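You operate a simulated robot arm through the tools that you are given. There is no shell and no other tool. Be economical: measure what you need, move in short steps, check, and stop when the job is done.

You run a simulated two-armed robot. Do the job below in one go: nothing can be reset, and whatever is moved stays where it is left.

## Task
Warm the vat's milk to about 33 C while stirring, then add about 20 ml of rennet.
Fine: steam lever fully open to start, shut after; stir the rennet in, then stop the stirrer; lid shut while it stirs and at the end, no milk burnt on.

It is judged by the outcome, as a careful person would: the job done as asked, and still so three seconds after it is handed in. It fails if anything else is knocked over, pushed out of place, dropped, spilled or broken. Lids that push on must go on centred and level and be pressed home; caps that screw on are set level and turned clockwise until they are tight.

## Robot
Two 6-joint arms with three-finger grippers on one trunk, on a base that drives. Base frame: it is fixed to the floor where the robot stands at the start and does not move with it; the origin is under the middle of the robot, x ahead of it, y to its left, z up. Lengths are in mm, angles in rad, forces in N, time in s.
The left shoulder is at the start at [40, 147, 1370], the right one opposite. With the tool pointing down near the work surface each hand reaches from about 340 to 560 mm from the robot's upright axis, wherever it stands, measured 20 degrees to its own side. Places, roughly: outlet valve [600, -200, 700]; steam lever [700, -300, 900]; vat [1000, -200, 600]; vat display [1100, -400, 1200]; vat switch [700, 0, 900]; yellow button [1000, 0, 1000]. Payload 2.69 kg a hand.
Tool frame (each hand has its own): the origin (TCP) lies between the finger pads and is the grasp point; the fingertips stand 29 mm ahead of it; z points along the fingers, y is the line along which they close. Largest opening 120 mm; the body of the gripper starts 78 mm behind the TCP.
Orientation is that of the tool frame in the base frame, as a unit quaternion [x, y, z, w]. With the fingers straight down and closing along the base's y, the tool's x points along the base's -x, its y along +y and its z along -z.

## Interface
- The arms move only by the tool apply_moves. It takes "left_moves", "right_moves" or both (then of equal length, played together; a hand with none holds still); each is a list of rows, each a list of 7 numbers: the closure, from 0 (fully open) to 1 (shut), then the shift along the tool's x, y, z in mm, then the turn, a rotation vector about the tool's x, y, z in rad. In form: [[claw, x, y, z, ax, ay, az], ...]. A call has 1 to 8 rows; each row shifts and turns the commanded pose from where the row before left it, along the tool's axes as they then stand. Each row takes 0.2 s and may step no farther than 50 mm and 0.15 rad from the row before; otherwise, or with a gripper value out of range, the whole call is refused. Where a pose cannot be reached the arm comes as near as it can. A force on the tool above 90 N (or 10 N above the force at the start of the call, whichever is more), or a blocked arm, ends the call early, and 0.2 s more pass. The fingers move at their own pace and stop on an object; they squeeze with about 35 N. The grip force told is the motor's: it shows also when the fingers shut on nothing. Time passes only in rows, and 0.2 s behind the last, so rows that do not move let the fingers close. The reply holds the time, the measured pose of the TCP, the force on the tool along the base axes, the opening and the grip force, in the units named above and with some noise, with the torque about the TCP (base axes, N m) and any sound that the robot's microphone picked up.
- Cameras (640 x 400 px; columns grow to the right, rows downward): "scene" is now at [94, -16.8, 1577.1]; the picture's right is [-0.22, -0.98, -0.00], its down [-0.75, 0.16, -0.65] and it looks along [0.63, -0.14, -0.76] (base axes); focal length 271 px, centre (320, 200). "left" rides on the left gripper at [63, 0, -104] in its tool frame; the picture's right is [0.00, 1.00, 0.00], its down [-0.83, 0.00, -0.56] and it looks along [-0.56, 0.00, 0.83] (tool axes); focal length 275 px, centre (320, 200). "right" rides on the right gripper at [63, 0, -104] in its tool frame; the picture's right is [0.00, 1.00, 0.00], its down [-0.83, 0.00, -0.56] and it looks along [-0.56, 0.00, 0.83] (tool axes); focal length 275 px, centre (320, 200). There is no depth. A picture from a camera that has moved, and an enlarged one, comes with that camera's place and axes in the base frame and with its lens.
- camera(camera): a new picture of that camera. No time passes.
- move_column(by): slides the trunk up (or, below 0, down) by that many mm; the arms and the scene camera ride with it, the base frame stays. It gives what a move gives, with no picture.
- roll_base(legs): drives the robot by 1 to 6 legs, each [ahead, turn to the left] in mm and rad, along the robot's own axes; the way and the turn of a leg run together, so that a leg with both is an arc; at most 1500 mm and 3.142 rad a leg. The arms and the cameras ride along, it lands a little off, and it stops where it bumps. It gives what a move gives.
- aim_head(pan, tilt): turns the head with the scene camera to pan (to the left, within 1.501 rad either way) and tilt (down, from -0.506 to 1.204), counted from straight ahead of the robot. It gives what a move gives.
- close_up(camera, box): a new picture of the part [left, top, right, bottom] of that camera's present view, enlarged. No time passes.
- hand_in(): hands the job in; it is judged then, once.

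Go step by step. Nothing tells you exact positions but the pictures and the camera data: compare them with the known pose of the tool, close in by small moves and look again before you grip or let go. The budget is 120 turns and 92 pictures, counting those below and the enlarged ones. Unless the task says otherwise, let go and move clear before handing in, and close with one line.

The tools are called after "Call:" by a JSON object that holds its "fn" and its "kwargs". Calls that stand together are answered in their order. apply_moves: Moves the arms, as the interface text tells. Its arguments: {"type":"object","properties":{"left_moves":{"type":"array"},"right_moves":{"type":"array"}},"required":[]} The other tools are called the same way: move_column (by) slides the trunk up or down; roll_base (legs) drives the base; aim_head (pan, tilt) turns the head that bears the scene camera; camera (camera) takes a picture; close_up (camera, box) takes an enlarged picture of a part of a camera's view; hand_in () hands the job in.

At the start:

```text
t: 0.0
left_position: [540.7, 36.4, 1153.4]
left_orientation: [0.0, 1.0, 0.0, 0.0]
left_ft_force: [-0.1, 0.2, 0.5]
left_moment: [-0.02, -0.03, 0.01]
left_opening: 120.0
left_grip_force: 0.1
right_position: [412.1, -354.3, 999.2]
right_orientation: [0.0, 1.0, 0.0, -0.001]
right_ft_force: [-0.2, 0.1, -0.1]
right_moment: [0.02, -0.04, 0.01]
right_opening: 120.0
right_grip_force: 0.0
trunk travel left (down, up): [-497.0, 0.0]
robot x, y, heading: [-1.4, -4.1, -0.002]
head pan, tilt: [-0.216, 0.869]
```

scene: 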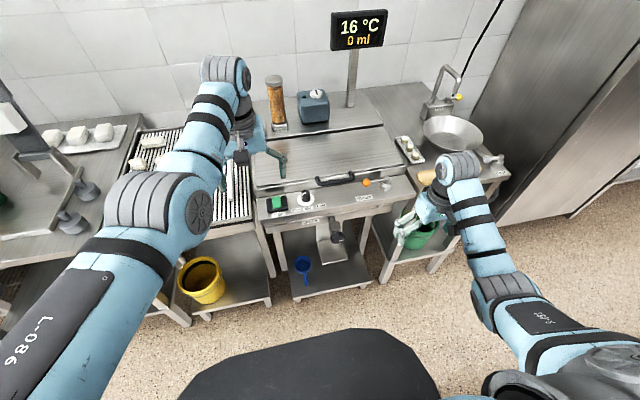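
right: 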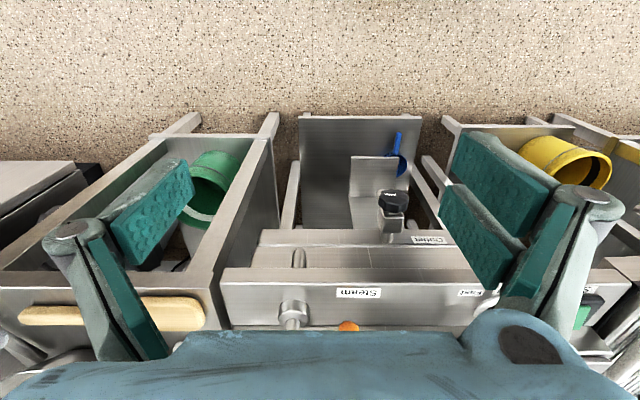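
left: 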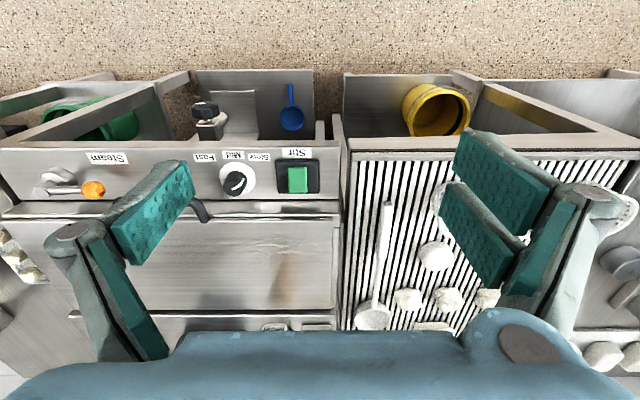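

I see the vat with a lid and handle, a front panel with a stir switch (green), a speed knob (Slow/Mid/Fast) and a steam lever (orange knob), and a dosing box with a button behind the vat. I'll look closer at these.

Call:
{"fn": "close_up", "kwargs": {"camera": "scene", "box": [240, 150, 420, 262]}}

Call:
{"fn": "close_up", "kwargs": {"camera": "scene", "box": [250, 0, 430, 140]}}

Call:
{"fn": "close_up", "kwargs": {"camera": "left", "box": [0, 130, 350, 349]}}

```text
3.56 times, centred on (330, 206) of scene
camera zoom: at [94.0, -16.8, 1577.1], right [-0.22, -0.98, 0.0], down [-0.75, 0.16, -0.65], along [0.63, -0.14, -0.76], focal length 965 px, centre (284, 179)
```

zoom: 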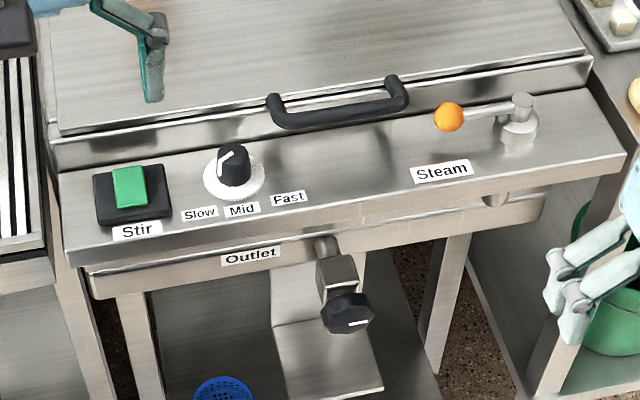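

```text
2.86 times, centred on (340, 70) of scene
camera zoom: at [94.0, -16.8, 1577.1], right [-0.22, -0.98, 0.0], down [-0.75, 0.16, -0.65], along [0.63, -0.14, -0.76], focal length 775 px, centre (263, 571)
```

zoom: 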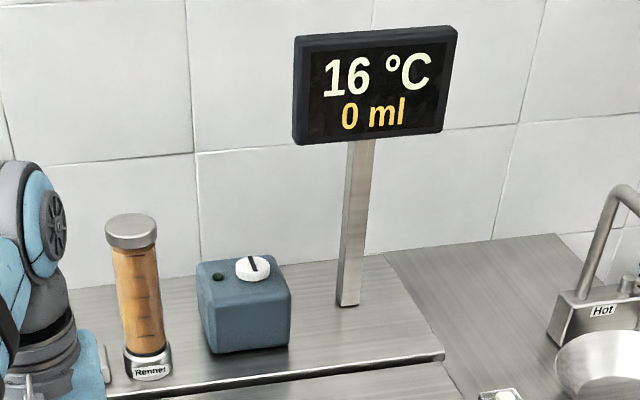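

```text
1.83 times, centred on (175, 240) of left
camera zoom: at [478.7, 37.3, 1259.7], right [0.0, 1.0, 0.0], down [0.83, 0.0, 0.56], along [0.56, 0.0, -0.83], focal length 503 px, centre (585, 128)
```

zoom: 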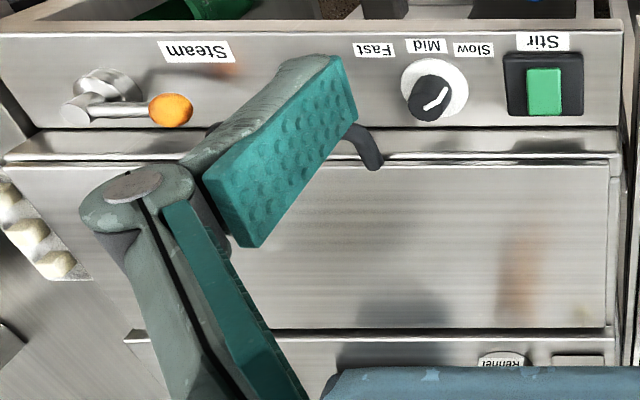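

Before anything moves forward, I'll pull the left arm back so I can see the dispenser and the yellow button.

Call:
{"fn": "apply_moves", "kwargs": {"left_moves": [[0.5, 40, 40, 0, 0, 0, 0], [1, 40, 40, 0, 0, 0, 0], [1, 40, 40, 0, 0, 0, 0], [1, 30, 40, 0, 0, 0, 0]], "right_moves": [[0.5, 0, 0, -40, 0, 0, 0], [1, 0, 0, -40, 0, 0, 0], [1, 0, 0, -40, 0, 0, 0], [1, 0, 0, -20, 0, 0, 0]]}}

Call:
{"fn": "aim_head", "kwargs": {"pan": -0.15, "tilt": 0.65}}

Call:
{"fn": "camera", "kwargs": {"camera": "scene"}}

```text
refused: row 1 steps farther than a row can; nothing moved
```

```text
t: 0.8
left_position: [541.4, 35.4, 1154.9]
left_orientation: [0.0, 1.0, 0.0, -0.001]
left_ft_force: [-0.9, -0.2, 0.6]
left_moment: [-0.04, 0.01, 0.0]
left_opening: 119.8
left_grip_force: 0.0
right_position: [410.4, -355.3, 1000.5]
right_orientation: [0.0, 1.0, 0.0, 0.001]
right_ft_force: [-0.2, 0.7, -0.1]
right_moment: [0.01, -0.01, -0.01]
right_opening: 119.8
right_grip_force: 0.0
trunk travel left (down, up): [-497.0, 0.0]
robot x, y, heading: [0.4, 3.3, 0.0]
head pan, tilt: [-0.15, 0.649]
```

```text
85 pictures are left
camera scene: at [104.5, -13.2, 1595.1], right [-0.15, -0.99, 0.0], down [-0.6, 0.09, -0.8], along [0.79, -0.12, -0.61], focal length 271 px, centre (320, 200)
```

scene: 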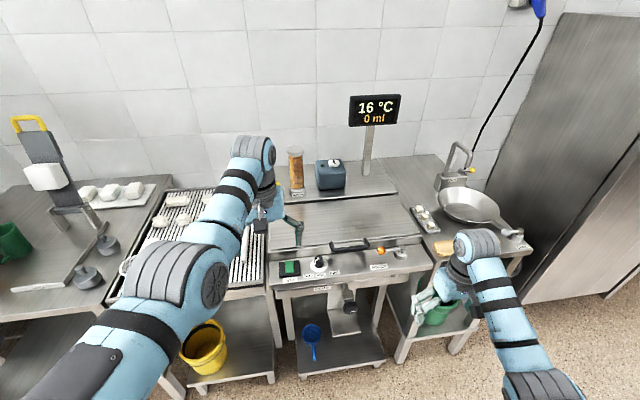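

Call:
{"fn": "apply_moves", "kwargs": {"left_moves": [[0.5, 30, 35, 0, 0, 0, 0], [1, 30, 35, 0, 0, 0, 0], [1, 30, 35, 0, 0, 0, 0], [1, 30, 35, 0, 0, 0, 0], [1, 0, 40, 0, 0, 0, 0]], "right_moves": [[0.5, 0, 0, -40, 0, 0, 0], [1, 0, 0, -40, 0, 0, 0], [1, 0, 0, -40, 0, 0, 0], [1, 0, 0, -20, 0, 0, 0], [1, 0, 0, 0, 0, 0, 0]]}}

Call:
{"fn": "close_up", "kwargs": {"camera": "scene", "box": [240, 90, 430, 210]}}

Call:
{"fn": "close_up", "kwargs": {"camera": "scene", "box": [260, 210, 440, 325]}}

```text
t: 1.9
left_position: [540.2, 194.9, 1113.6]
left_orientation: [0.0, 1.0, -0.001, 0.001]
left_ft_force: [0.0, -0.2, 0.2]
left_moment: [-0.07, 0.01, -0.01]
left_opening: 0.0
left_grip_force: 28.1
left hand out of reach, approached as far as the arm can: row 1, 2, 3, 4, 5
right_position: [449.5, -401.7, 1054.1]
right_orientation: [0.0, 1.0, -0.001, 0.0]
right_ft_force: [-0.9, 0.3, 0.2]
right_moment: [-0.05, 0.0, 0.0]
right_opening: 0.1
right_grip_force: 28.8
right hand out of reach, approached as far as the arm can: row 1, 2, 3, 4
trunk travel left (down, up): [-497.0, 0.0]
robot x, y, heading: [2.2, -1.2, 0.004]
head pan, tilt: [-0.15, 0.649]
```

```text
3.33 times, centred on (335, 150) of scene
camera zoom: at [104.6, -10.5, 1595.2], right [-0.15, -0.99, 0.0], down [-0.6, 0.09, -0.8], along [0.79, -0.12, -0.6], focal length 905 px, centre (270, 367)
```

zoom: 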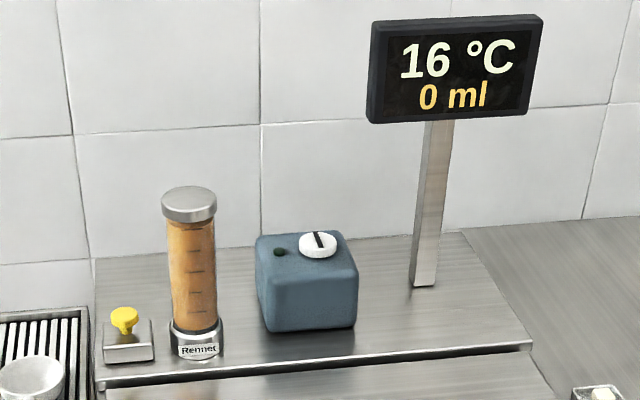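

```text
3.48 times, centred on (350, 268) of scene
camera zoom: at [104.6, -10.5, 1595.2], right [-0.15, -0.99, 0.0], down [-0.6, 0.09, -0.8], along [0.79, -0.12, -0.6], focal length 944 px, centre (216, -35)
```

zoom: 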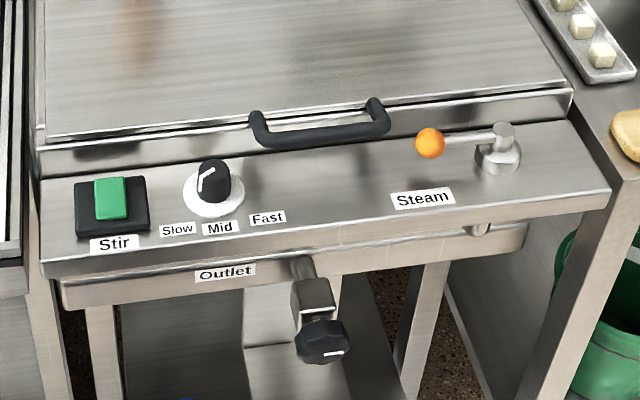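

The yellow button sits on a block left of the rennet column, the vat lid looks shut and the knob points at Slow. I'll drive 200 mm closer and then look with the hand cameras.

Call:
{"fn": "roll_base", "kwargs": {"legs": [[200, 0]]}}

Call:
{"fn": "aim_head", "kwargs": {"pan": -0.2, "tilt": 1.0}}

Call:
{"fn": "camera", "kwargs": {"camera": "scene"}}

Call:
{"fn": "camera", "kwargs": {"camera": "right"}}

Call:
{"fn": "camera", "kwargs": {"camera": "left"}}

```text
t: 3.6
left_position: [737.7, 193.6, 1116.9]
left_orientation: [-0.002, 1.0, 0.0, 0.002]
left_ft_force: [-0.9, -0.2, 0.3]
left_moment: [0.03, -0.06, -0.02]
left_opening: 0.1
left_grip_force: 28.8
right_position: [648.4, -401.6, 1054.4]
right_orientation: [-0.001, 1.0, 0.0, 0.002]
right_ft_force: [-0.3, 0.4, -0.4]
right_moment: [0.0, -0.03, -0.02]
right_opening: 0.1
right_grip_force: 29.0
trunk travel left (down, up): [-497.0, 0.0]
robot x, y, heading: [202.4, -0.5, -0.001]
head pan, tilt: [-0.15, 0.649]
```

```text
t: 4.4
left_position: [742.4, 192.4, 1113.8]
left_orientation: [-0.002, 1.0, 0.0, 0.0]
left_ft_force: [0.4, -0.2, -0.4]
left_moment: [-0.04, 0.01, 0.01]
left_opening: 0.1
left_grip_force: 29.1
right_position: [653.4, -402.4, 1052.4]
right_orientation: [-0.001, 1.0, 0.001, 0.0]
right_ft_force: [0.3, 0.8, -0.7]
right_moment: [0.0, -0.01, -0.01]
right_opening: 0.2
right_grip_force: 28.3
trunk travel left (down, up): [-497.0, 0.0]
robot x, y, heading: [200.6, -4.4, -0.001]
head pan, tilt: [-0.201, 1.0]
```

```text
82 pictures are left
camera scene: at [289.3, -13.6, 1567.5], right [-0.2, -0.98, 0.0], down [-0.82, 0.17, -0.54], along [0.53, -0.11, -0.84], focal length 271 px, centre (320, 200)
```

scene: 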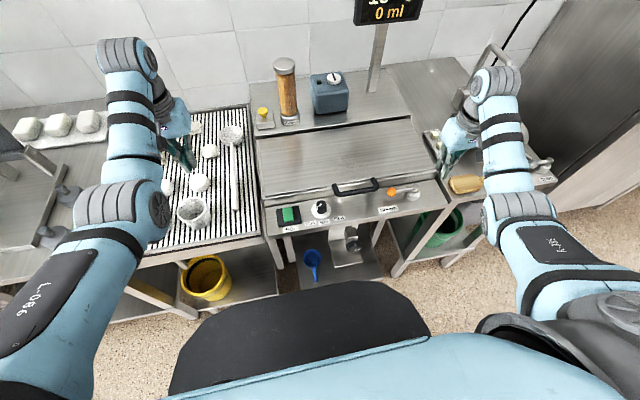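

```text
81 pictures are left
camera right: at [591.4, -403.6, 1155.4], right [-0.01, 1.0, 0.0], down [0.83, 0.01, 0.56], along [0.56, 0.0, -0.83], focal length 275 px, centre (320, 200)
```

right: 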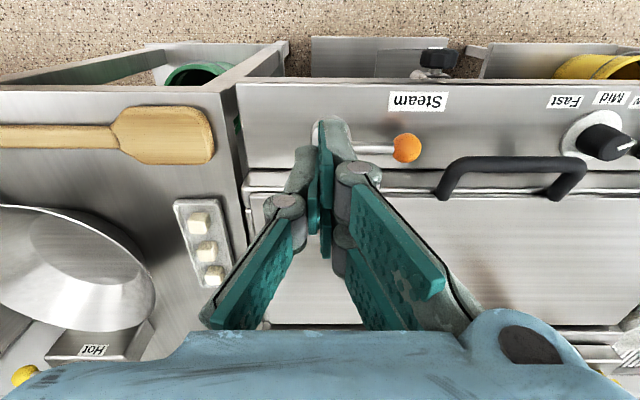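

```text
80 pictures are left
camera left: at [679.8, 194.5, 1219.2], right [0.0, 1.0, 0.0], down [0.83, 0.0, 0.56], along [0.56, 0.0, -0.83], focal length 275 px, centre (320, 200)
```

left: 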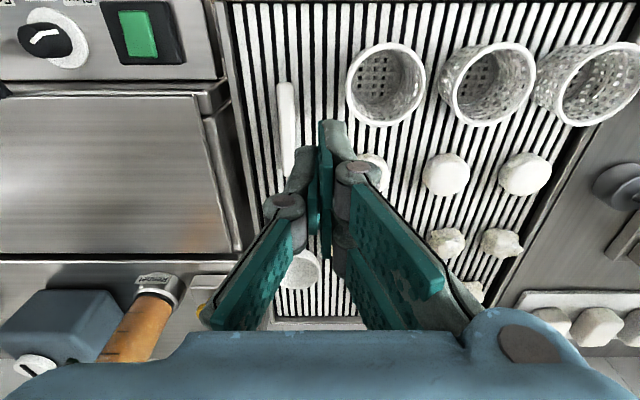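

I now have the ball at about (702, -318, 900), the switch at (694, 0, 880) and the button at (1035, 22, 980). I'll edge forward a little for better reach.

Call:
{"fn": "roll_base", "kwargs": {"legs": [[70, 0]]}}

Call:
{"fn": "close_up", "kwargs": {"camera": "left", "box": [0, 0, 230, 144]}}

```text
t: 5.4
left_position: [805.3, 194.3, 1117.3]
left_orientation: [-0.001, 1.0, 0.001, 0.003]
left_ft_force: [-0.7, -0.2, -2.7]
left_moment: [0.04, 0.08, 0.03]
left_opening: 0.0
left_grip_force: 28.6
right_position: [715.6, -402.8, 1054.0]
right_orientation: [-0.003, 1.0, -0.001, 0.003]
right_ft_force: [1.9, -2.6, -1.9]
right_moment: [0.18, 0.19, 0.0]
right_opening: 0.1
right_grip_force: 28.4
trunk travel left (down, up): [-497.0, 0.0]
robot x, y, heading: [270.1, 0.9, 0.002]
head pan, tilt: [-0.201, 1.0]
```

```text
2.78 times, centred on (115, 72) of left
camera zoom: at [742.2, 194.3, 1221.8], right [0.0, 1.0, 0.0], down [0.83, 0.0, 0.56], along [0.56, 0.0, -0.83], focal length 765 px, centre (889, 556)
```

zoom: 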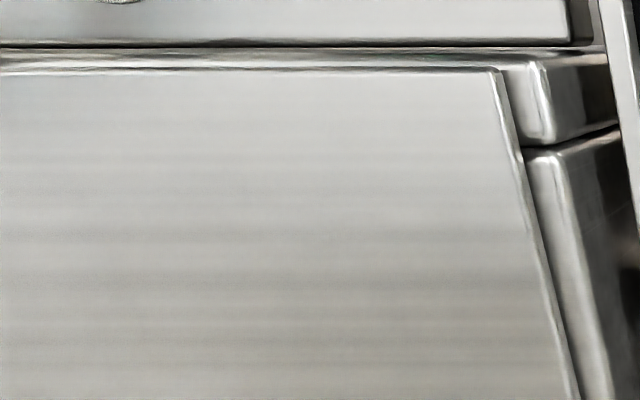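

Call:
{"fn": "apply_moves", "kwargs": {"left_moves": [[1, 22, -39, 0, 0, 0, 0], [1, 22, -39, 0, 0, 0, 0], [1, 22, -39, 0, 0, 0, 0], [1, 22, -39, 0, 0, 0, 0], [1, 22, -39, 0, 0, 0, 0], [1, 0, 0, 40, 0, 0, 0], [1, 0, 0, 30, 0, 0, 0]], "right_moves": [[1, 25, 5, 0, 0, 0, 0], [1, 25, 5, 0, 0, 0, 0], [1, 25, 5, 0, 0, 0, 0], [1, 15, 5, 0, 0, 0, 0], [1, 0, 0, 0, 0, 0, 0], [1, 0, 0, 0, 0, 0, 0], [1, 0, 0, 0, 0, 0, 0]]}}

Call:
{"fn": "camera", "kwargs": {"camera": "left"}}

Call:
{"fn": "camera", "kwargs": {"camera": "right"}}

Call:
{"fn": "camera", "kwargs": {"camera": "scene"}}

```text
t: 7.0
left_position: [771.1, 37.0, 1023.8]
left_orientation: [-0.003, 1.0, 0.0, 0.004]
left_ft_force: [-0.3, 0.4, 0.3]
left_moment: [0.0, -0.02, 0.02]
left_opening: 0.0
left_grip_force: 28.9
left hand out of reach, approached as far as the arm can: row 1, 2, 3, 4, 5
right_position: [630.5, -395.3, 1035.8]
right_orientation: [-0.003, 1.0, 0.0, 0.003]
right_ft_force: [-0.3, -0.1, 0.8]
right_moment: [-0.01, 0.03, -0.02]
right_opening: 0.0
right_grip_force: 29.1
right hand out of reach, approached as far as the arm can: row 1, 2
trunk travel left (down, up): [-497.0, 0.0]
robot x, y, heading: [273.3, -0.2, 0.003]
head pan, tilt: [-0.201, 1.0]
```

```text
78 pictures are left
camera left: at [708.0, 37.3, 1128.2], right [0.0, 1.0, 0.0], down [0.83, 0.0, 0.56], along [0.56, 0.0, -0.83], focal length 275 px, centre (320, 200)
```

left: 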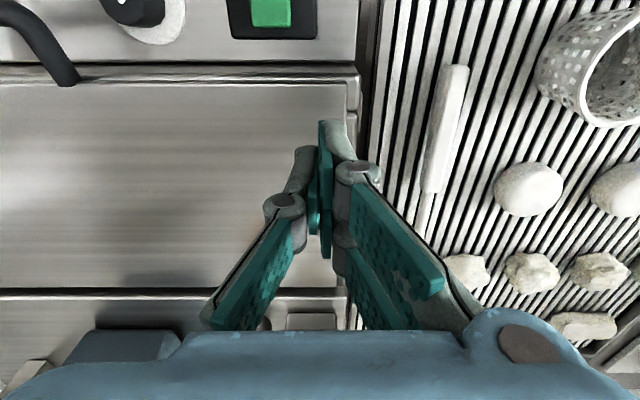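

```text
77 pictures are left
camera right: at [567.5, -396.8, 1137.9], right [-0.01, 1.0, 0.0], down [0.83, 0.01, 0.56], along [0.56, 0.0, -0.83], focal length 275 px, centre (320, 200)
```

right: 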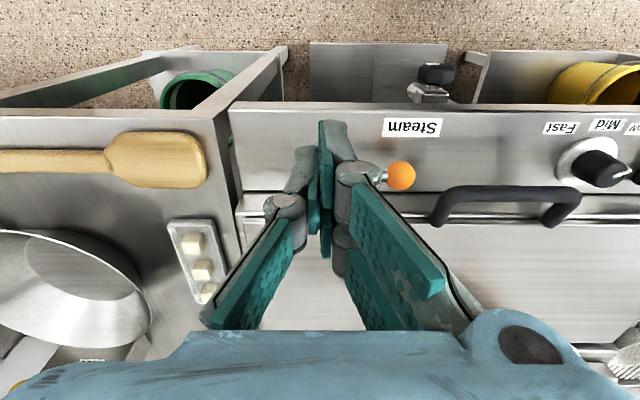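

```text
76 pictures are left
camera scene: at [357.9, -13.5, 1567.6], right [-0.2, -0.98, 0.0], down [-0.82, 0.17, -0.54], along [0.53, -0.11, -0.84], focal length 271 px, centre (320, 200)
```

scene: 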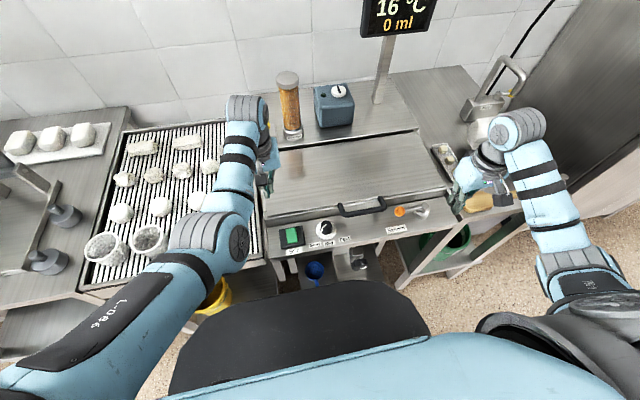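

Call:
{"fn": "apply_moves", "kwargs": {"left_moves": [[1, 0, 0, 40, 0, 0, 0], [1, 25, -12, 15, 0, 0, 0], [1, 25, -12, 5, 0, 0, 0], [1, 25, -12, 5, 0, 0, 0], [1, 15, 0, 0, 0, 0, 0]]}}

Call:
{"fn": "camera", "kwargs": {"camera": "left"}}

Call:
{"fn": "close_up", "kwargs": {"camera": "scene", "box": [240, 190, 400, 290]}}

```text
t: 8.4
left_position: [738.9, 106.3, 940.6]
left_orientation: [-0.031, 0.998, 0.044, 0.018]
left_ft_force: [-1.2, 0.7, -0.9]
left_moment: [0.0, 0.0, 0.01]
left_opening: 0.0
left_grip_force: 28.6
left hand out of reach, approached as far as the arm can: row 3, 4, 5
right_position: [630.6, -395.1, 1034.9]
right_orientation: [-0.002, 1.0, -0.002, 0.004]
right_ft_force: [-0.6, -0.2, 0.0]
right_moment: [0.01, -0.01, -0.01]
right_opening: 0.3
right_grip_force: 28.4
trunk travel left (down, up): [-497.0, 0.0]
robot x, y, heading: [271.6, -1.9, 0.006]
head pan, tilt: [-0.201, 1.0]
stopped in row 5 (left hand): the arm was blocked; the commanded pose is now the measured one
```

```text
75 pictures are left
camera left: at [672.7, 93.1, 1043.1], right [-0.06, 0.99, 0.09], down [0.81, 0.0, 0.58], along [0.58, 0.11, -0.81], focal length 275 px, centre (320, 200)
```

left: 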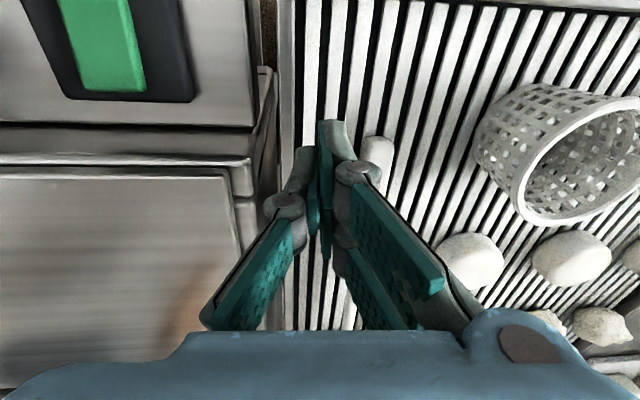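

```text
4.00 times, centred on (320, 240) of scene
camera zoom: at [359.5, -13.3, 1567.5], right [-0.2, -0.98, 0.0], down [-0.83, 0.17, -0.54], along [0.53, -0.11, -0.84], focal length 1086 px, centre (320, 40)
```

zoom: 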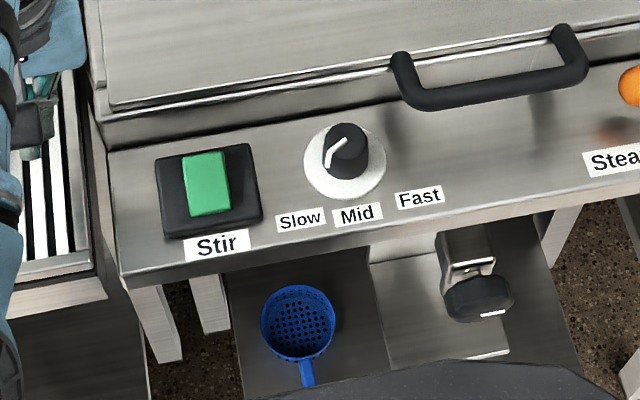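

The left arm is blocked this close and across its midline. I'll raise the hands, back off and re-park the robot centred between switch and lever, at y about -160.

Call:
{"fn": "apply_moves", "kwargs": {"left_moves": [[1, 0, 0, -40, 0, 0, 0], [1, 0, 0, -40, 0, 0, 0], [1, 0, 0, -40, 0, 0, 0]]}}

Call:
{"fn": "roll_base", "kwargs": {"legs": [[-420, 0], [0, -0.6], [283, 0], [0, 0.6]]}}

Call:
{"fn": "aim_head", "kwargs": {"pan": 0.0, "tilt": 0.85}}

Call:
{"fn": "camera", "kwargs": {"camera": "scene"}}

```text
t: 9.2
left_position: [748.1, 106.7, 1045.1]
left_orientation: [-0.044, 0.997, 0.059, 0.014]
left_ft_force: [-0.1, -0.2, -0.8]
left_moment: [0.02, -0.02, -0.02]
left_opening: 0.0
left_grip_force: 28.3
left hand out of reach, approached as far as the arm can: row 3
right_position: [631.3, -395.7, 1033.7]
right_orientation: [-0.002, 1.0, -0.001, 0.004]
right_ft_force: [1.1, -0.6, 0.2]
right_moment: [-0.02, 0.0, 0.01]
right_opening: 0.0
right_grip_force: 29.2
trunk travel left (down, up): [-497.0, 0.0]
robot x, y, heading: [273.0, 1.1, 0.004]
head pan, tilt: [-0.201, 1.0]
```

```text
t: 16.6
left_position: [561.5, -56.3, 1046.3]
left_orientation: [-0.041, 0.997, 0.057, 0.018]
left_ft_force: [0.9, -0.1, 0.9]
left_moment: [0.01, 0.02, -0.03]
left_opening: 0.0
left_grip_force: 28.3
right_position: [445.4, -557.1, 1035.3]
right_orientation: [-0.001, 1.0, -0.001, 0.003]
right_ft_force: [-0.6, 1.1, 0.0]
right_moment: [-0.01, 0.03, 0.0]
right_opening: 0.0
right_grip_force: 28.7
trunk travel left (down, up): [-497.0, 0.0]
robot x, y, heading: [88.8, -160.5, -0.001]
head pan, tilt: [-0.201, 1.0]
```

```text
t: 17.4
left_position: [564.1, -53.9, 1047.8]
left_orientation: [-0.043, 0.997, 0.059, 0.019]
left_ft_force: [0.2, 0.4, 1.0]
left_moment: [0.02, -0.01, 0.04]
left_opening: 0.0
left_grip_force: 28.4
right_position: [445.7, -557.3, 1035.0]
right_orientation: [-0.002, 1.0, -0.001, 0.003]
right_ft_force: [0.2, 0.1, -0.9]
right_moment: [0.02, 0.0, -0.03]
right_opening: 0.1
right_grip_force: 28.9
trunk travel left (down, up): [-497.0, 0.0]
robot x, y, heading: [91.2, -160.0, 0.004]
head pan, tilt: [0.0, 0.85]
```

```text
73 pictures are left
camera scene: at [184.7, -160.5, 1578.5], right [0.0, -1.0, 0.0], down [-0.75, 0.0, -0.66], along [0.66, 0.0, -0.75], focal length 271 px, centre (320, 200)
```

scene: 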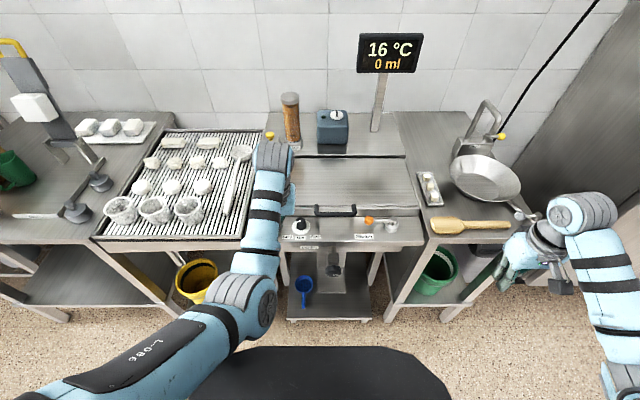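

Call:
{"fn": "roll_base", "kwargs": {"legs": [[150, 0]]}}

Call:
{"fn": "apply_moves", "kwargs": {"left_moves": [[1, 0, 10, 0, 0.115, 0.03, 0.08], [1, 10, 20, 10, 0, 0, 0], [1, 10, 20, 20, 0, 0, 0], [1, 0, 10, 20, 0, 0, 0]], "right_moves": [[1, 0, 45, 0, 0, 0, 0], [1, 0, 45, 0, 0, 0, 0], [1, 0, 45, 0, 0, 0, 0], [1, 0, 45, 0, 0, 0, 0]]}}

Call:
{"fn": "camera", "kwargs": {"camera": "left"}}

Call:
{"fn": "camera", "kwargs": {"camera": "right"}}

```text
t: 18.7
left_position: [709.5, -53.8, 1048.4]
left_orientation: [-0.042, 0.997, 0.058, 0.019]
left_ft_force: [-1.3, 0.1, -0.4]
left_moment: [-0.01, 0.0, 0.01]
left_opening: 0.1
left_grip_force: 28.7
right_position: [590.0, -558.0, 1035.7]
right_orientation: [0.0, 1.0, 0.0, 0.006]
right_ft_force: [0.4, -1.0, 0.0]
right_moment: [0.0, -0.05, 0.0]
right_opening: 0.0
right_grip_force: 28.2
trunk travel left (down, up): [-497.0, 0.0]
robot x, y, heading: [239.3, -160.7, -0.004]
head pan, tilt: [0.0, 0.85]
```

```text
t: 19.7
left_position: [703.2, 6.6, 987.3]
left_orientation: [-0.002, 1.0, -0.001, 0.003]
left_ft_force: [0.8, 0.4, -0.8]
left_moment: [-0.04, 0.02, 0.02]
left_opening: 0.0
left_grip_force: 28.4
left hand out of reach, approached as far as the arm can: row 1, 2
right_position: [581.0, -436.5, 955.6]
right_orientation: [0.0, 1.0, -0.003, 0.004]
right_ft_force: [0.3, -0.1, 0.2]
right_moment: [-0.04, -0.01, 0.01]
right_opening: 0.2
right_grip_force: 27.9
right hand out of reach, approached as far as the arm can: row 1, 2, 3, 4
trunk travel left (down, up): [-497.0, 0.0]
robot x, y, heading: [240.1, -160.2, -0.007]
head pan, tilt: [0.0, 0.85]
```

```text
72 pictures are left
camera left: at [641.3, 6.3, 1090.4], right [0.0, 1.0, 0.0], down [0.83, 0.0, 0.56], along [0.56, 0.0, -0.83], focal length 275 px, centre (320, 200)
```

left: 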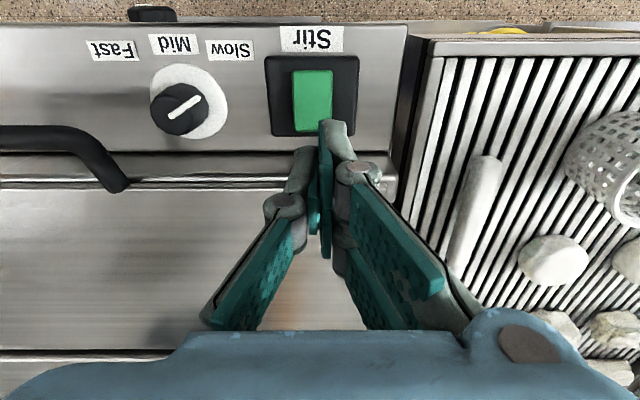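

```text
71 pictures are left
camera right: at [518.1, -438.5, 1057.2], right [0.0, 1.0, 0.0], down [0.83, 0.01, 0.56], along [0.56, 0.0, -0.83], focal length 275 px, centre (320, 200)
```

right: 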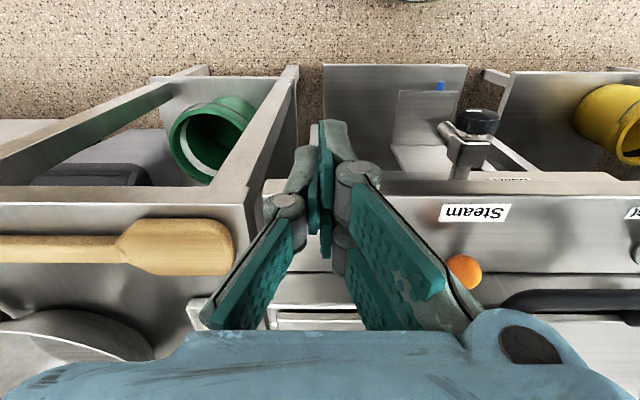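

Call:
{"fn": "close_up", "kwargs": {"camera": "left", "box": [130, 20, 370, 170]}}

Call:
{"fn": "close_up", "kwargs": {"camera": "scene", "box": [240, 200, 440, 325]}}

```text
2.67 times, centred on (250, 95) of left
camera zoom: at [641.3, 6.3, 1090.4], right [0.0, 1.0, 0.0], down [0.83, 0.0, 0.56], along [0.56, 0.0, -0.83], focal length 734 px, centre (507, 480)
```

zoom: 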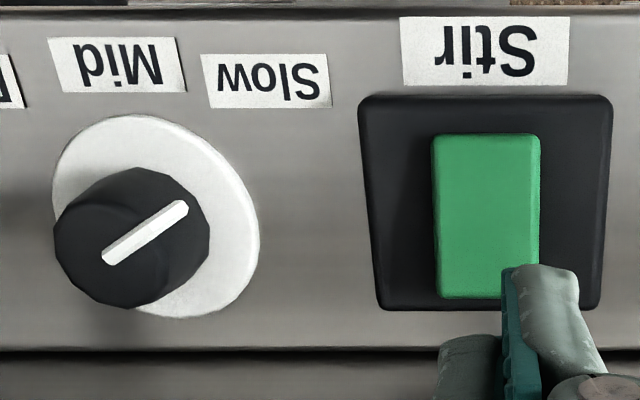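

```text
3.20 times, centred on (340, 262) of scene
camera zoom: at [336.3, -157.5, 1578.4], right [0.0, -1.0, 0.0], down [-0.75, 0.0, -0.66], along [0.66, 0.0, -0.75], focal length 868 px, centre (256, 0)
```

zoom: 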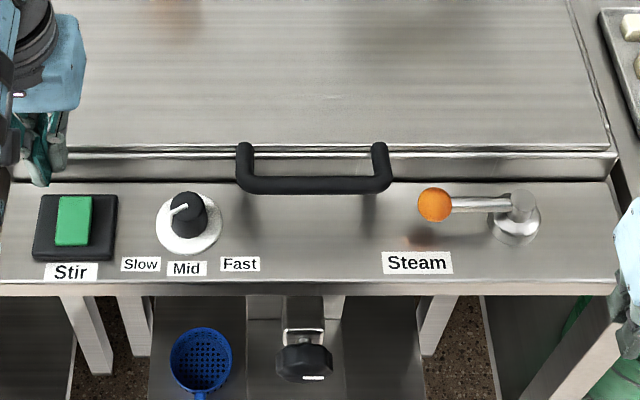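

The switch is a green rocker right under the left fingers. I'll line up over its middle and press down in small steps.

Call:
{"fn": "apply_moves", "kwargs": {"left_moves": [[1, 9, -6, 20, 0, 0, 0], [1, 0, 0, 25, 0, 0, 0], [1, 0, 0, 10, 0, 0, 0], [1, 0, 0, 0, 0, 0, 0]]}}

Call:
{"fn": "close_up", "kwargs": {"camera": "scene", "box": [230, 190, 330, 253]}}

Call:
{"fn": "camera", "kwargs": {"camera": "left"}}

```text
t: 20.7
left_position: [694.1, -2.8, 932.9]
left_orientation: [-0.002, 1.0, 0.002, 0.004]
left_ft_force: [0.9, -0.5, -0.1]
left_moment: [0.02, 0.04, -0.03]
left_opening: 0.0
left_grip_force: 28.4
right_position: [578.7, -439.5, 954.3]
right_orientation: [-0.001, 1.0, -0.001, 0.004]
right_ft_force: [0.5, 0.5, -0.1]
right_moment: [0.03, -0.04, 0.0]
right_opening: 0.0
right_grip_force: 28.6
trunk travel left (down, up): [-497.0, 0.0]
robot x, y, heading: [239.9, -159.7, -0.002]
head pan, tilt: [0.0, 0.85]
```

```text
6.35 times, centred on (280, 222) of scene
camera zoom: at [333.8, -161.1, 1578.6], right [0.0, -1.0, 0.0], down [-0.75, 0.0, -0.66], along [0.66, 0.0, -0.75], focal length 1723 px, centre (574, 64)
```

zoom: 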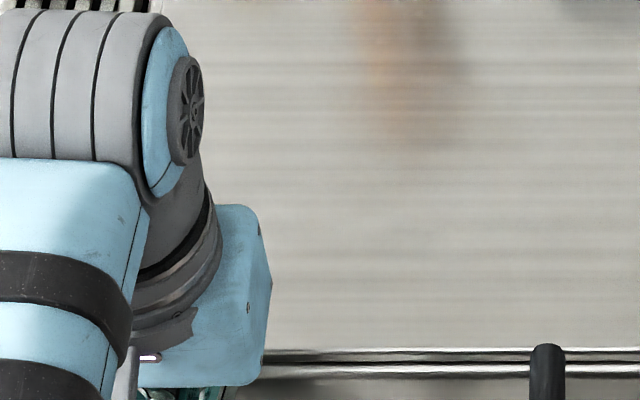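

```text
67 pictures are left
camera left: at [631.2, -2.5, 1036.6], right [0.0, 1.0, 0.0], down [0.83, 0.0, 0.56], along [0.56, 0.0, -0.83], focal length 275 px, centre (320, 200)
```

left: 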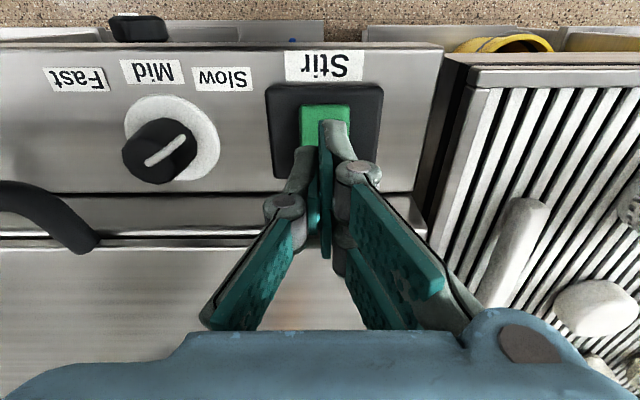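

Call:
{"fn": "apply_moves", "kwargs": {"left_moves": [[1, 0, 0, 6, 0, 0, 0], [1, 0, 0, 6, 0, 0, 0], [1, 0, 0, 4, 0, 0, 0], [1, 0, 0, 3, 0, 0, 0], [1, 0, 0, 3, 0, 0, 0], [1, 0, 0, 3, 0, 0, 0]]}}

```text
t: 22.1
left_position: [693.8, -2.8, 907.2]
left_orientation: [-0.002, 1.0, 0.002, 0.003]
left_ft_force: [-0.5, -0.7, -0.4]
left_moment: [0.02, -0.02, 0.01]
left_opening: 0.0
left_grip_force: 28.2
right_position: [580.1, -438.5, 955.2]
right_orientation: [-0.001, 1.0, -0.001, 0.004]
right_ft_force: [-0.6, 0.3, 0.6]
right_moment: [0.01, -0.01, -0.01]
right_opening: 0.0
right_grip_force: 28.4
trunk travel left (down, up): [-497.0, 0.0]
robot x, y, heading: [238.6, -158.2, -0.005]
head pan, tilt: [0.0, 0.85]
```

Call:
{"fn": "apply_moves", "kwargs": {"left_moves": [[1, 0, 0, 3, 0, 0, 0], [1, 0, 0, 3, 0, 0, 0], [1, 0, 0, 3, 0, 0, 0], [1, 0, 0, 3, 0, 0, 0]]}}

Call:
{"fn": "camera", "kwargs": {"camera": "left"}}

```text
t: 23.3
left_position: [694.5, -2.3, 906.0]
left_orientation: [-0.004, 1.0, 0.003, 0.018]
left_ft_force: [-18.7, 0.6, 37.3]
left_moment: [0.01, 0.46, 0.01]
left_opening: 5.9
left_grip_force: 28.5
right_position: [572.3, -439.9, 957.3]
right_orientation: [0.0, 1.0, 0.0, 0.008]
right_ft_force: [0.4, -0.3, 0.8]
right_moment: [0.01, -0.01, 0.0]
right_opening: 0.1
right_grip_force: 28.2
trunk travel left (down, up): [-497.0, 0.0]
robot x, y, heading: [237.4, -158.8, -0.002]
head pan, tilt: [0.0, 0.85]
stopped in row 4 (left hand): the force on the tool passed its limit at 93 N (the readings are from after the stop); the commanded pose is now the measured one
```

```text
66 pictures are left
camera left: at [628.3, -2.6, 1008.6], right [0.0, 1.0, 0.01], down [0.81, 0.0, 0.58], along [0.58, 0.01, -0.81], focal length 275 px, centre (320, 200)
```

left: 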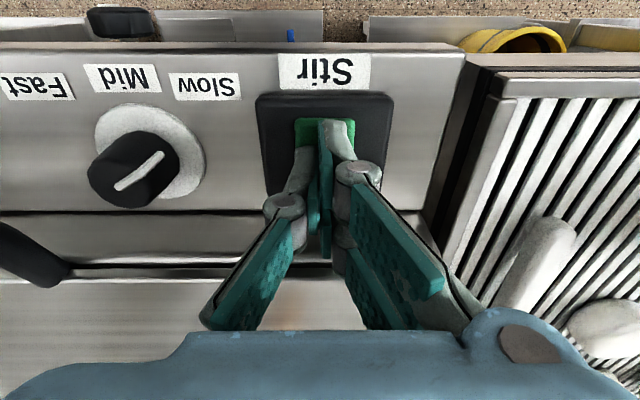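

Call:
{"fn": "apply_moves", "kwargs": {"left_moves": [[1, 0, 0, -15, 0, 0, 0], [1, -20, 0, -25, 0, -0.03, 0], [1, -30, 0, -15, 0, 0, 0]]}}

Call:
{"fn": "close_up", "kwargs": {"camera": "left", "box": [130, 0, 370, 150]}}

Call:
{"fn": "close_up", "kwargs": {"camera": "scene", "box": [230, 30, 430, 155]}}

```text
t: 24.1
left_position: [747.8, -3.1, 959.4]
left_orientation: [-0.002, 1.0, 0.002, 0.028]
left_ft_force: [-0.6, 0.0, 1.0]
left_moment: [0.01, 0.03, -0.02]
left_opening: 0.1
left_grip_force: 27.9
right_position: [579.2, -440.2, 954.3]
right_orientation: [0.0, 1.0, -0.001, 0.005]
right_ft_force: [0.0, 0.0, 0.2]
right_moment: [-0.04, -0.02, 0.0]
right_opening: 0.0
right_grip_force: 28.0
trunk travel left (down, up): [-497.0, 0.0]
robot x, y, heading: [237.4, -157.6, 0.007]
head pan, tilt: [0.0, 0.85]
```

```text
2.67 times, centred on (250, 75) of left
camera zoom: at [680.7, -2.0, 1059.8], right [0.0, 1.0, 0.01], down [0.8, 0.0, 0.6], along [0.6, 0.01, -0.8], focal length 734 px, centre (507, 533)
```

zoom: 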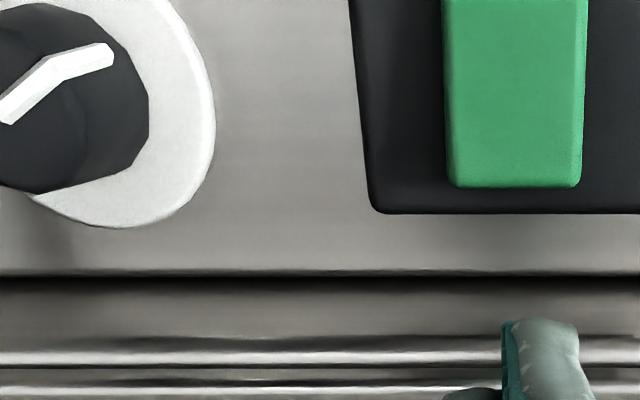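

```text
3.20 times, centred on (330, 92) of scene
camera zoom: at [333.2, -161.0, 1578.6], right [0.0, -1.0, 0.0], down [-0.75, 0.0, -0.66], along [0.66, 0.0, -0.75], focal length 868 px, centre (288, 544)
```

zoom: 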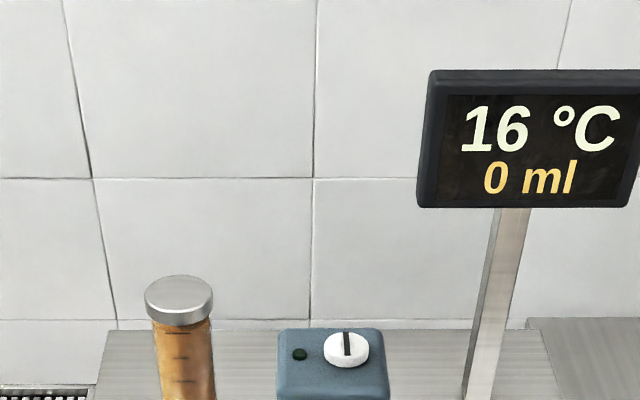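

Call:
{"fn": "apply_moves", "kwargs": {"left_moves": [[1, 20, 5, -15, 0, -0.05, 0], [1, 25, 5, -13, 0, 0, 0], [1, 0, 0, 0, 0, 0, 0]]}}

Call:
{"fn": "close_up", "kwargs": {"camera": "left", "box": [130, 20, 370, 170]}}

```text
t: 24.9
left_position: [703.4, 9.0, 982.4]
left_orientation: [-0.003, 0.999, 0.003, 0.051]
left_ft_force: [-0.3, -0.5, 0.2]
left_moment: [0.01, 0.0, 0.01]
left_opening: 0.0
left_grip_force: 28.3
right_position: [579.5, -439.0, 954.4]
right_orientation: [0.001, 1.0, -0.001, 0.004]
right_ft_force: [0.4, 0.2, -0.9]
right_moment: [0.01, -0.02, -0.02]
right_opening: 0.2
right_grip_force: 28.1
trunk travel left (down, up): [-497.0, 0.0]
robot x, y, heading: [236.5, -156.7, -0.003]
head pan, tilt: [0.0, 0.85]
```

```text
2.67 times, centred on (250, 95) of left
camera zoom: at [630.0, 8.2, 1080.0], right [0.0, 1.0, 0.01], down [0.77, 0.0, 0.64], along [0.64, 0.0, -0.77], focal length 734 px, centre (507, 480)
```

zoom: 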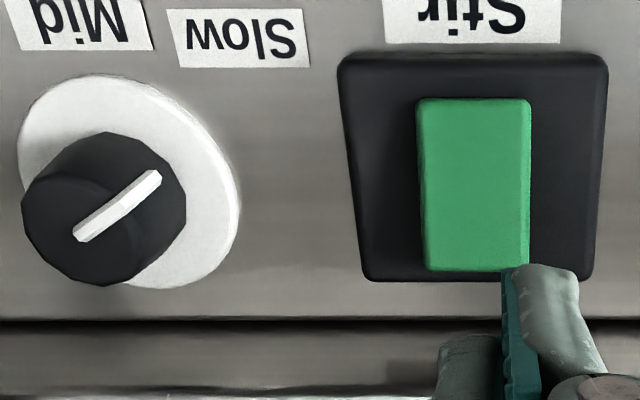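

The rocker's far end looks raised, so I'll straighten the tool and press that end at x about 711.

Call:
{"fn": "apply_moves", "kwargs": {"left_moves": [[1, -5, -9, 20, 0, 0.1, 0], [1, -4, 0, 25, 0, 0, 0], [1, 0, 0, 15, 0, 0, 0], [1, 0, 0, 6, 0, 0, 0], [1, 0, 0, 0, 0, 0, 0]]}}

Call:
{"fn": "camera", "kwargs": {"camera": "left"}}

```text
t: 26.1
left_position: [714.6, 0.8, 915.9]
left_orientation: [-0.002, 1.0, 0.003, 0.002]
left_ft_force: [0.0, -0.5, -1.2]
left_moment: [-0.01, 0.02, -0.02]
left_opening: 0.0
left_grip_force: 28.5
right_position: [579.8, -439.9, 954.8]
right_orientation: [0.0, 1.0, 0.0, 0.003]
right_ft_force: [-0.4, 0.5, -0.2]
right_moment: [-0.01, 0.02, -0.03]
right_opening: 0.0
right_grip_force: 28.1
trunk travel left (down, up): [-497.0, 0.0]
robot x, y, heading: [237.7, -162.6, -0.002]
head pan, tilt: [0.0, 0.85]
```

```text
62 pictures are left
camera left: at [650.9, -0.2, 1021.0], right [0.0, 1.0, 0.0], down [0.83, 0.0, 0.56], along [0.56, 0.0, -0.83], focal length 275 px, centre (320, 200)
```

left: 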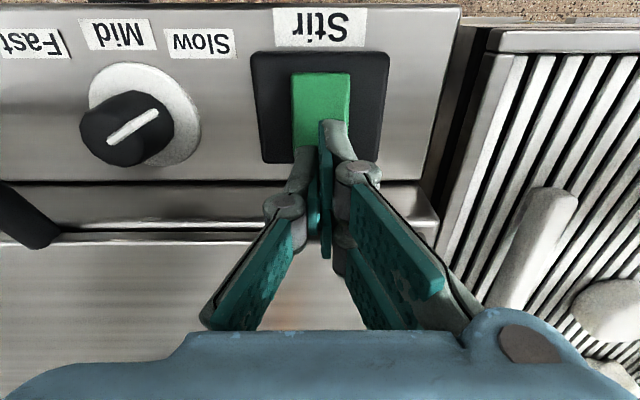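

Call:
{"fn": "apply_moves", "kwargs": {"left_moves": [[1, 0, 0, 5, 0, 0, 0], [1, 0, 0, 3, 0, 0, 0], [1, 0, 0, 3, 0, 0, 0], [1, 0, 0, 3, 0, 0, 0]]}}

```text
t: 27.1
left_position: [713.9, -0.4, 905.6]
left_orientation: [-0.003, 1.0, 0.003, 0.007]
left_ft_force: [2.7, 3.7, 34.8]
left_moment: [0.16, 0.53, -0.21]
left_opening: 6.2
left_grip_force: 28.2
right_position: [579.0, -440.0, 955.4]
right_orientation: [0.001, 1.0, -0.001, 0.005]
right_ft_force: [0.5, 0.2, 0.4]
right_moment: [-0.01, -0.01, 0.03]
right_opening: 0.0
right_grip_force: 29.0
trunk travel left (down, up): [-497.0, 0.0]
robot x, y, heading: [237.4, -161.6, 0.0]
head pan, tilt: [0.0, 0.85]
```

Call:
{"fn": "apply_moves", "kwargs": {"left_moves": [[1, 0, 0, 2, 0, 0, 0], [1, 0, 0, 2, 0, 0, 0], [1, 0, 0, 2, 0, 0, 0]]}}

Call:
{"fn": "apply_moves", "kwargs": {"left_moves": [[1, 0, 0, -20, 0, 0, 0], [1, 5, 5, -30, 0, 0, 0], [1, 5, 4, -25, 0, 0, 0], [1, 0, 0, 0, 0, 0, 0]]}}

Call:
{"fn": "close_up", "kwargs": {"camera": "left", "box": [130, 20, 370, 170]}}

```text
t: 27.9
left_position: [713.6, 0.3, 906.0]
left_orientation: [-0.004, 1.0, 0.003, 0.015]
left_ft_force: [8.4, 11.6, 85.2]
left_moment: [0.41, 1.24, -0.42]
left_opening: 5.9
left_grip_force: 28.4
right_position: [573.0, -439.7, 957.6]
right_orientation: [0.0, 1.0, 0.0, 0.008]
right_ft_force: [0.4, -0.1, -0.1]
right_moment: [0.01, -0.01, -0.01]
right_opening: 0.0
right_grip_force: 28.1
trunk travel left (down, up): [-497.0, 0.0]
robot x, y, heading: [236.2, -158.6, -0.001]
head pan, tilt: [0.0, 0.85]
```

```text
t: 28.9
left_position: [704.7, 8.0, 971.4]
left_orientation: [-0.002, 1.0, 0.001, 0.001]
left_ft_force: [0.2, 1.3, 0.1]
left_moment: [0.03, -0.01, 0.0]
left_opening: 0.0
left_grip_force: 28.6
right_position: [579.6, -438.6, 954.0]
right_orientation: [0.0, 1.0, -0.002, 0.004]
right_ft_force: [0.6, -0.6, -0.9]
right_moment: [0.02, 0.03, -0.02]
right_opening: 0.0
right_grip_force: 28.2
trunk travel left (down, up): [-497.0, 0.0]
robot x, y, heading: [240.1, -159.9, 0.001]
head pan, tilt: [0.0, 0.85]
```

```text
2.67 times, centred on (250, 95) of left
camera zoom: at [641.7, 8.4, 1075.9], right [0.0, 1.0, 0.0], down [0.83, 0.0, 0.56], along [0.56, 0.0, -0.83], focal length 734 px, centre (507, 480)
```

zoom: 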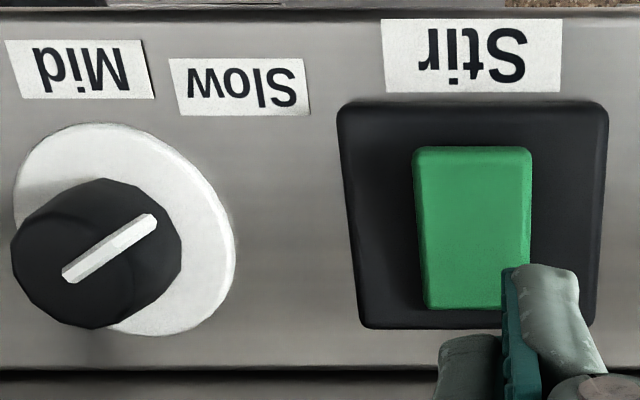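

The rocker now tilts the other way, with its far end down, so it has been switched. I'll check the display and the box light before opening the steam.

Call:
{"fn": "camera", "kwargs": {"camera": "scene"}}

Call:
{"fn": "close_up", "kwargs": {"camera": "scene", "box": [240, 80, 400, 180]}}

```text
60 pictures are left
camera scene: at [336.5, -159.9, 1578.4], right [0.0, -1.0, 0.0], down [-0.75, 0.0, -0.66], along [0.66, 0.0, -0.75], focal length 271 px, centre (320, 200)
```

scene: 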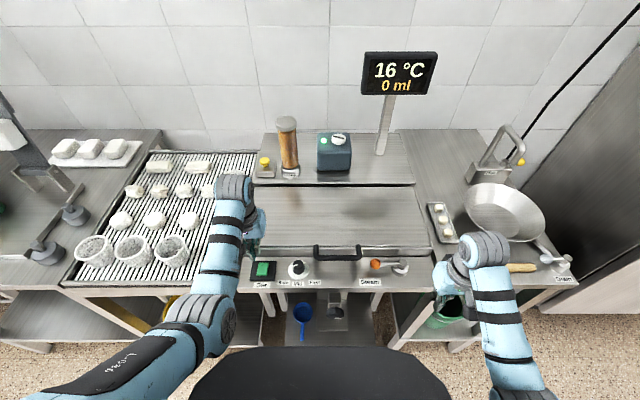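

```text
4.00 times, centred on (320, 130) of scene
camera zoom: at [336.5, -159.9, 1578.4], right [0.0, -1.0, 0.0], down [-0.75, 0.0, -0.66], along [0.66, 0.0, -0.75], focal length 1086 px, centre (320, 480)
```

zoom: 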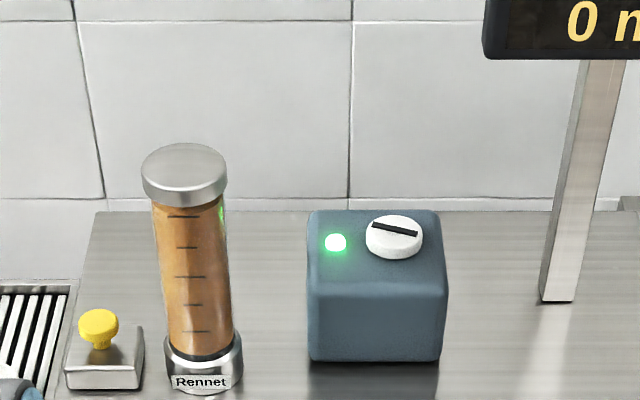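

The motor light is on and its disc turns, so the stirrer is running with the lid shut. Next I'll bring the right hand over the lever ball and turn the wrist 90° so the fingers straddle the ball front to back.

Call:
{"fn": "apply_moves", "kwargs": {"right_moves": [[1, -30, 32, -8, 0, 0, 0], [1, -30, 32, -8, 0, 0, 0], [1, -30, 32, -8, 0, 0, 0], [0.8, -30, 30, -8, 0, 0, 0], [0.55, 0, 0, 0, 0, 0, 0.14], [0.55, 0, 0, 0, 0, 0, 0.14], [0.55, 0, 0, 0, 0, 0, 0.14], [0.55, 0, 0, 0, 0, 0, 0.14]]}}

Call:
{"fn": "apply_moves", "kwargs": {"right_moves": [[0.55, 0, 0, 0, 0, 0, 0.145], [0.55, 0, 0, 0, 0, 0, 0.145], [0.55, 0, 0, 0, 0, 0, 0.145], [0.55, 0, 0, 0, 0, 0, 0.145], [0.55, 0, 0, 0, 0, 0, 0.145], [0.55, 0, 0, 0, 0, 0, 0.145], [0.55, 0, 0, 0, 0, 0, 0.14], [0.55, 0, 0, 0, 0, 0, 0]]}}

Call:
{"fn": "camera", "kwargs": {"camera": "right"}}

Call:
{"fn": "camera", "kwargs": {"camera": "scene"}}

```text
t: 30.7
left_position: [703.3, 8.2, 971.4]
left_orientation: [-0.003, 1.0, 0.002, 0.002]
left_ft_force: [-0.4, 0.2, 0.7]
left_moment: [-0.05, -0.01, -0.01]
left_opening: 0.2
left_grip_force: 28.3
right_position: [701.6, -314.4, 981.6]
right_orientation: [0.277, 0.961, 0.0, 0.004]
right_ft_force: [0.0, 0.5, -0.3]
right_moment: [0.03, -0.01, 0.04]
right_opening: 54.0
right_grip_force: 0.1
right hand out of reach, approached as far as the arm can: row 1
trunk travel left (down, up): [-497.0, 0.0]
robot x, y, heading: [238.3, -158.5, -0.003]
head pan, tilt: [0.0, 0.85]
```

```text
t: 32.5
left_position: [703.3, 9.1, 971.2]
left_orientation: [-0.002, 1.0, 0.003, 0.002]
left_ft_force: [0.3, 0.6, -0.3]
left_moment: [0.02, -0.02, -0.01]
left_opening: 0.0
left_grip_force: 28.9
right_position: [701.6, -314.2, 981.3]
right_orientation: [0.708, 0.707, 0.001, 0.003]
right_ft_force: [0.5, 0.6, 0.0]
right_moment: [-0.01, -0.02, -0.01]
right_opening: 54.1
right_grip_force: 0.0
trunk travel left (down, up): [-497.0, 0.0]
robot x, y, heading: [236.2, -158.2, -0.0]
head pan, tilt: [0.0, 0.85]
```

```text
58 pictures are left
camera right: at [701.8, -252.3, 1084.3], right [1.0, 0.0, 0.01], down [0.0, -0.83, 0.56], along [0.01, -0.56, -0.83], focal length 275 px, centre (320, 200)
```

right: 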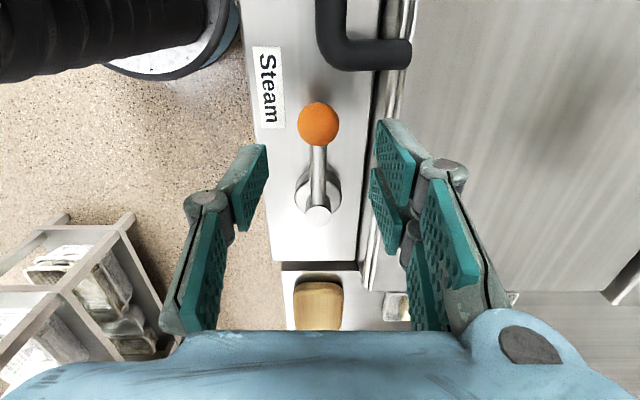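

```text
57 pictures are left
camera scene: at [334.5, -160.0, 1578.6], right [0.0, -1.0, 0.0], down [-0.75, 0.0, -0.66], along [0.66, 0.0, -0.75], focal length 271 px, centre (320, 200)
```

scene: 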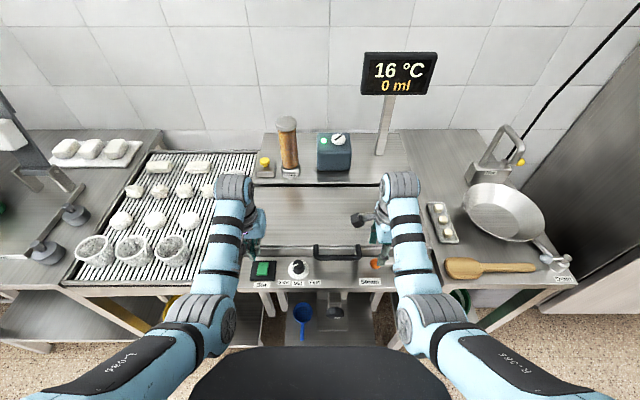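

The ball is centred at about (701, -314, 900) and the post at y -394. I'll lower the straddling fingers around the ball.

Call:
{"fn": "apply_moves", "kwargs": {"right_moves": [[0.66, 0, 0, 25, 0, 0, 0], [0.66, 0, 0, 25, 0, 0, 0], [0.66, 0, 0, 15, 0, 0, 0], [0.66, 0, 0, 8, 0, 0, 0], [0.66, 0, 0, 0, 0, 0, 0]]}}

Call:
{"fn": "camera", "kwargs": {"camera": "right"}}

```text
t: 33.7
left_position: [704.1, 8.0, 971.4]
left_orientation: [-0.002, 1.0, 0.003, 0.003]
left_ft_force: [0.9, -0.8, 0.6]
left_moment: [-0.02, -0.01, 0.02]
left_opening: 0.0
left_grip_force: 28.5
right_position: [701.5, -314.1, 909.0]
right_orientation: [0.707, 0.707, 0.002, 0.003]
right_ft_force: [-0.9, -0.5, -0.2]
right_moment: [0.02, 0.0, -0.01]
right_opening: 40.9
right_grip_force: 0.1
trunk travel left (down, up): [-497.0, 0.0]
robot x, y, heading: [239.4, -158.5, -0.0]
head pan, tilt: [0.0, 0.85]
```

```text
56 pictures are left
camera right: at [702.4, -251.7, 1010.9], right [1.0, 0.01, 0.01], down [0.0, -0.83, 0.56], along [0.01, -0.56, -0.83], focal length 275 px, centre (320, 200)
```

right: 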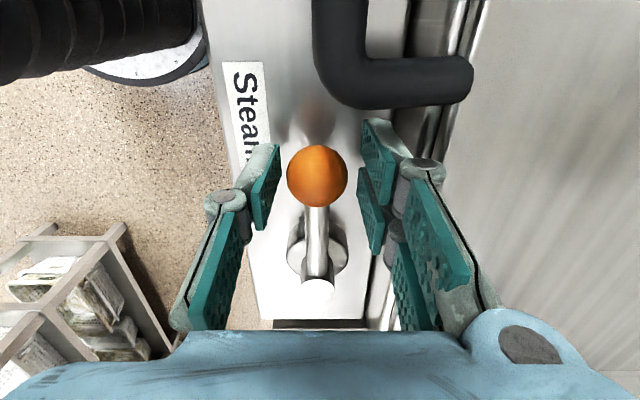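

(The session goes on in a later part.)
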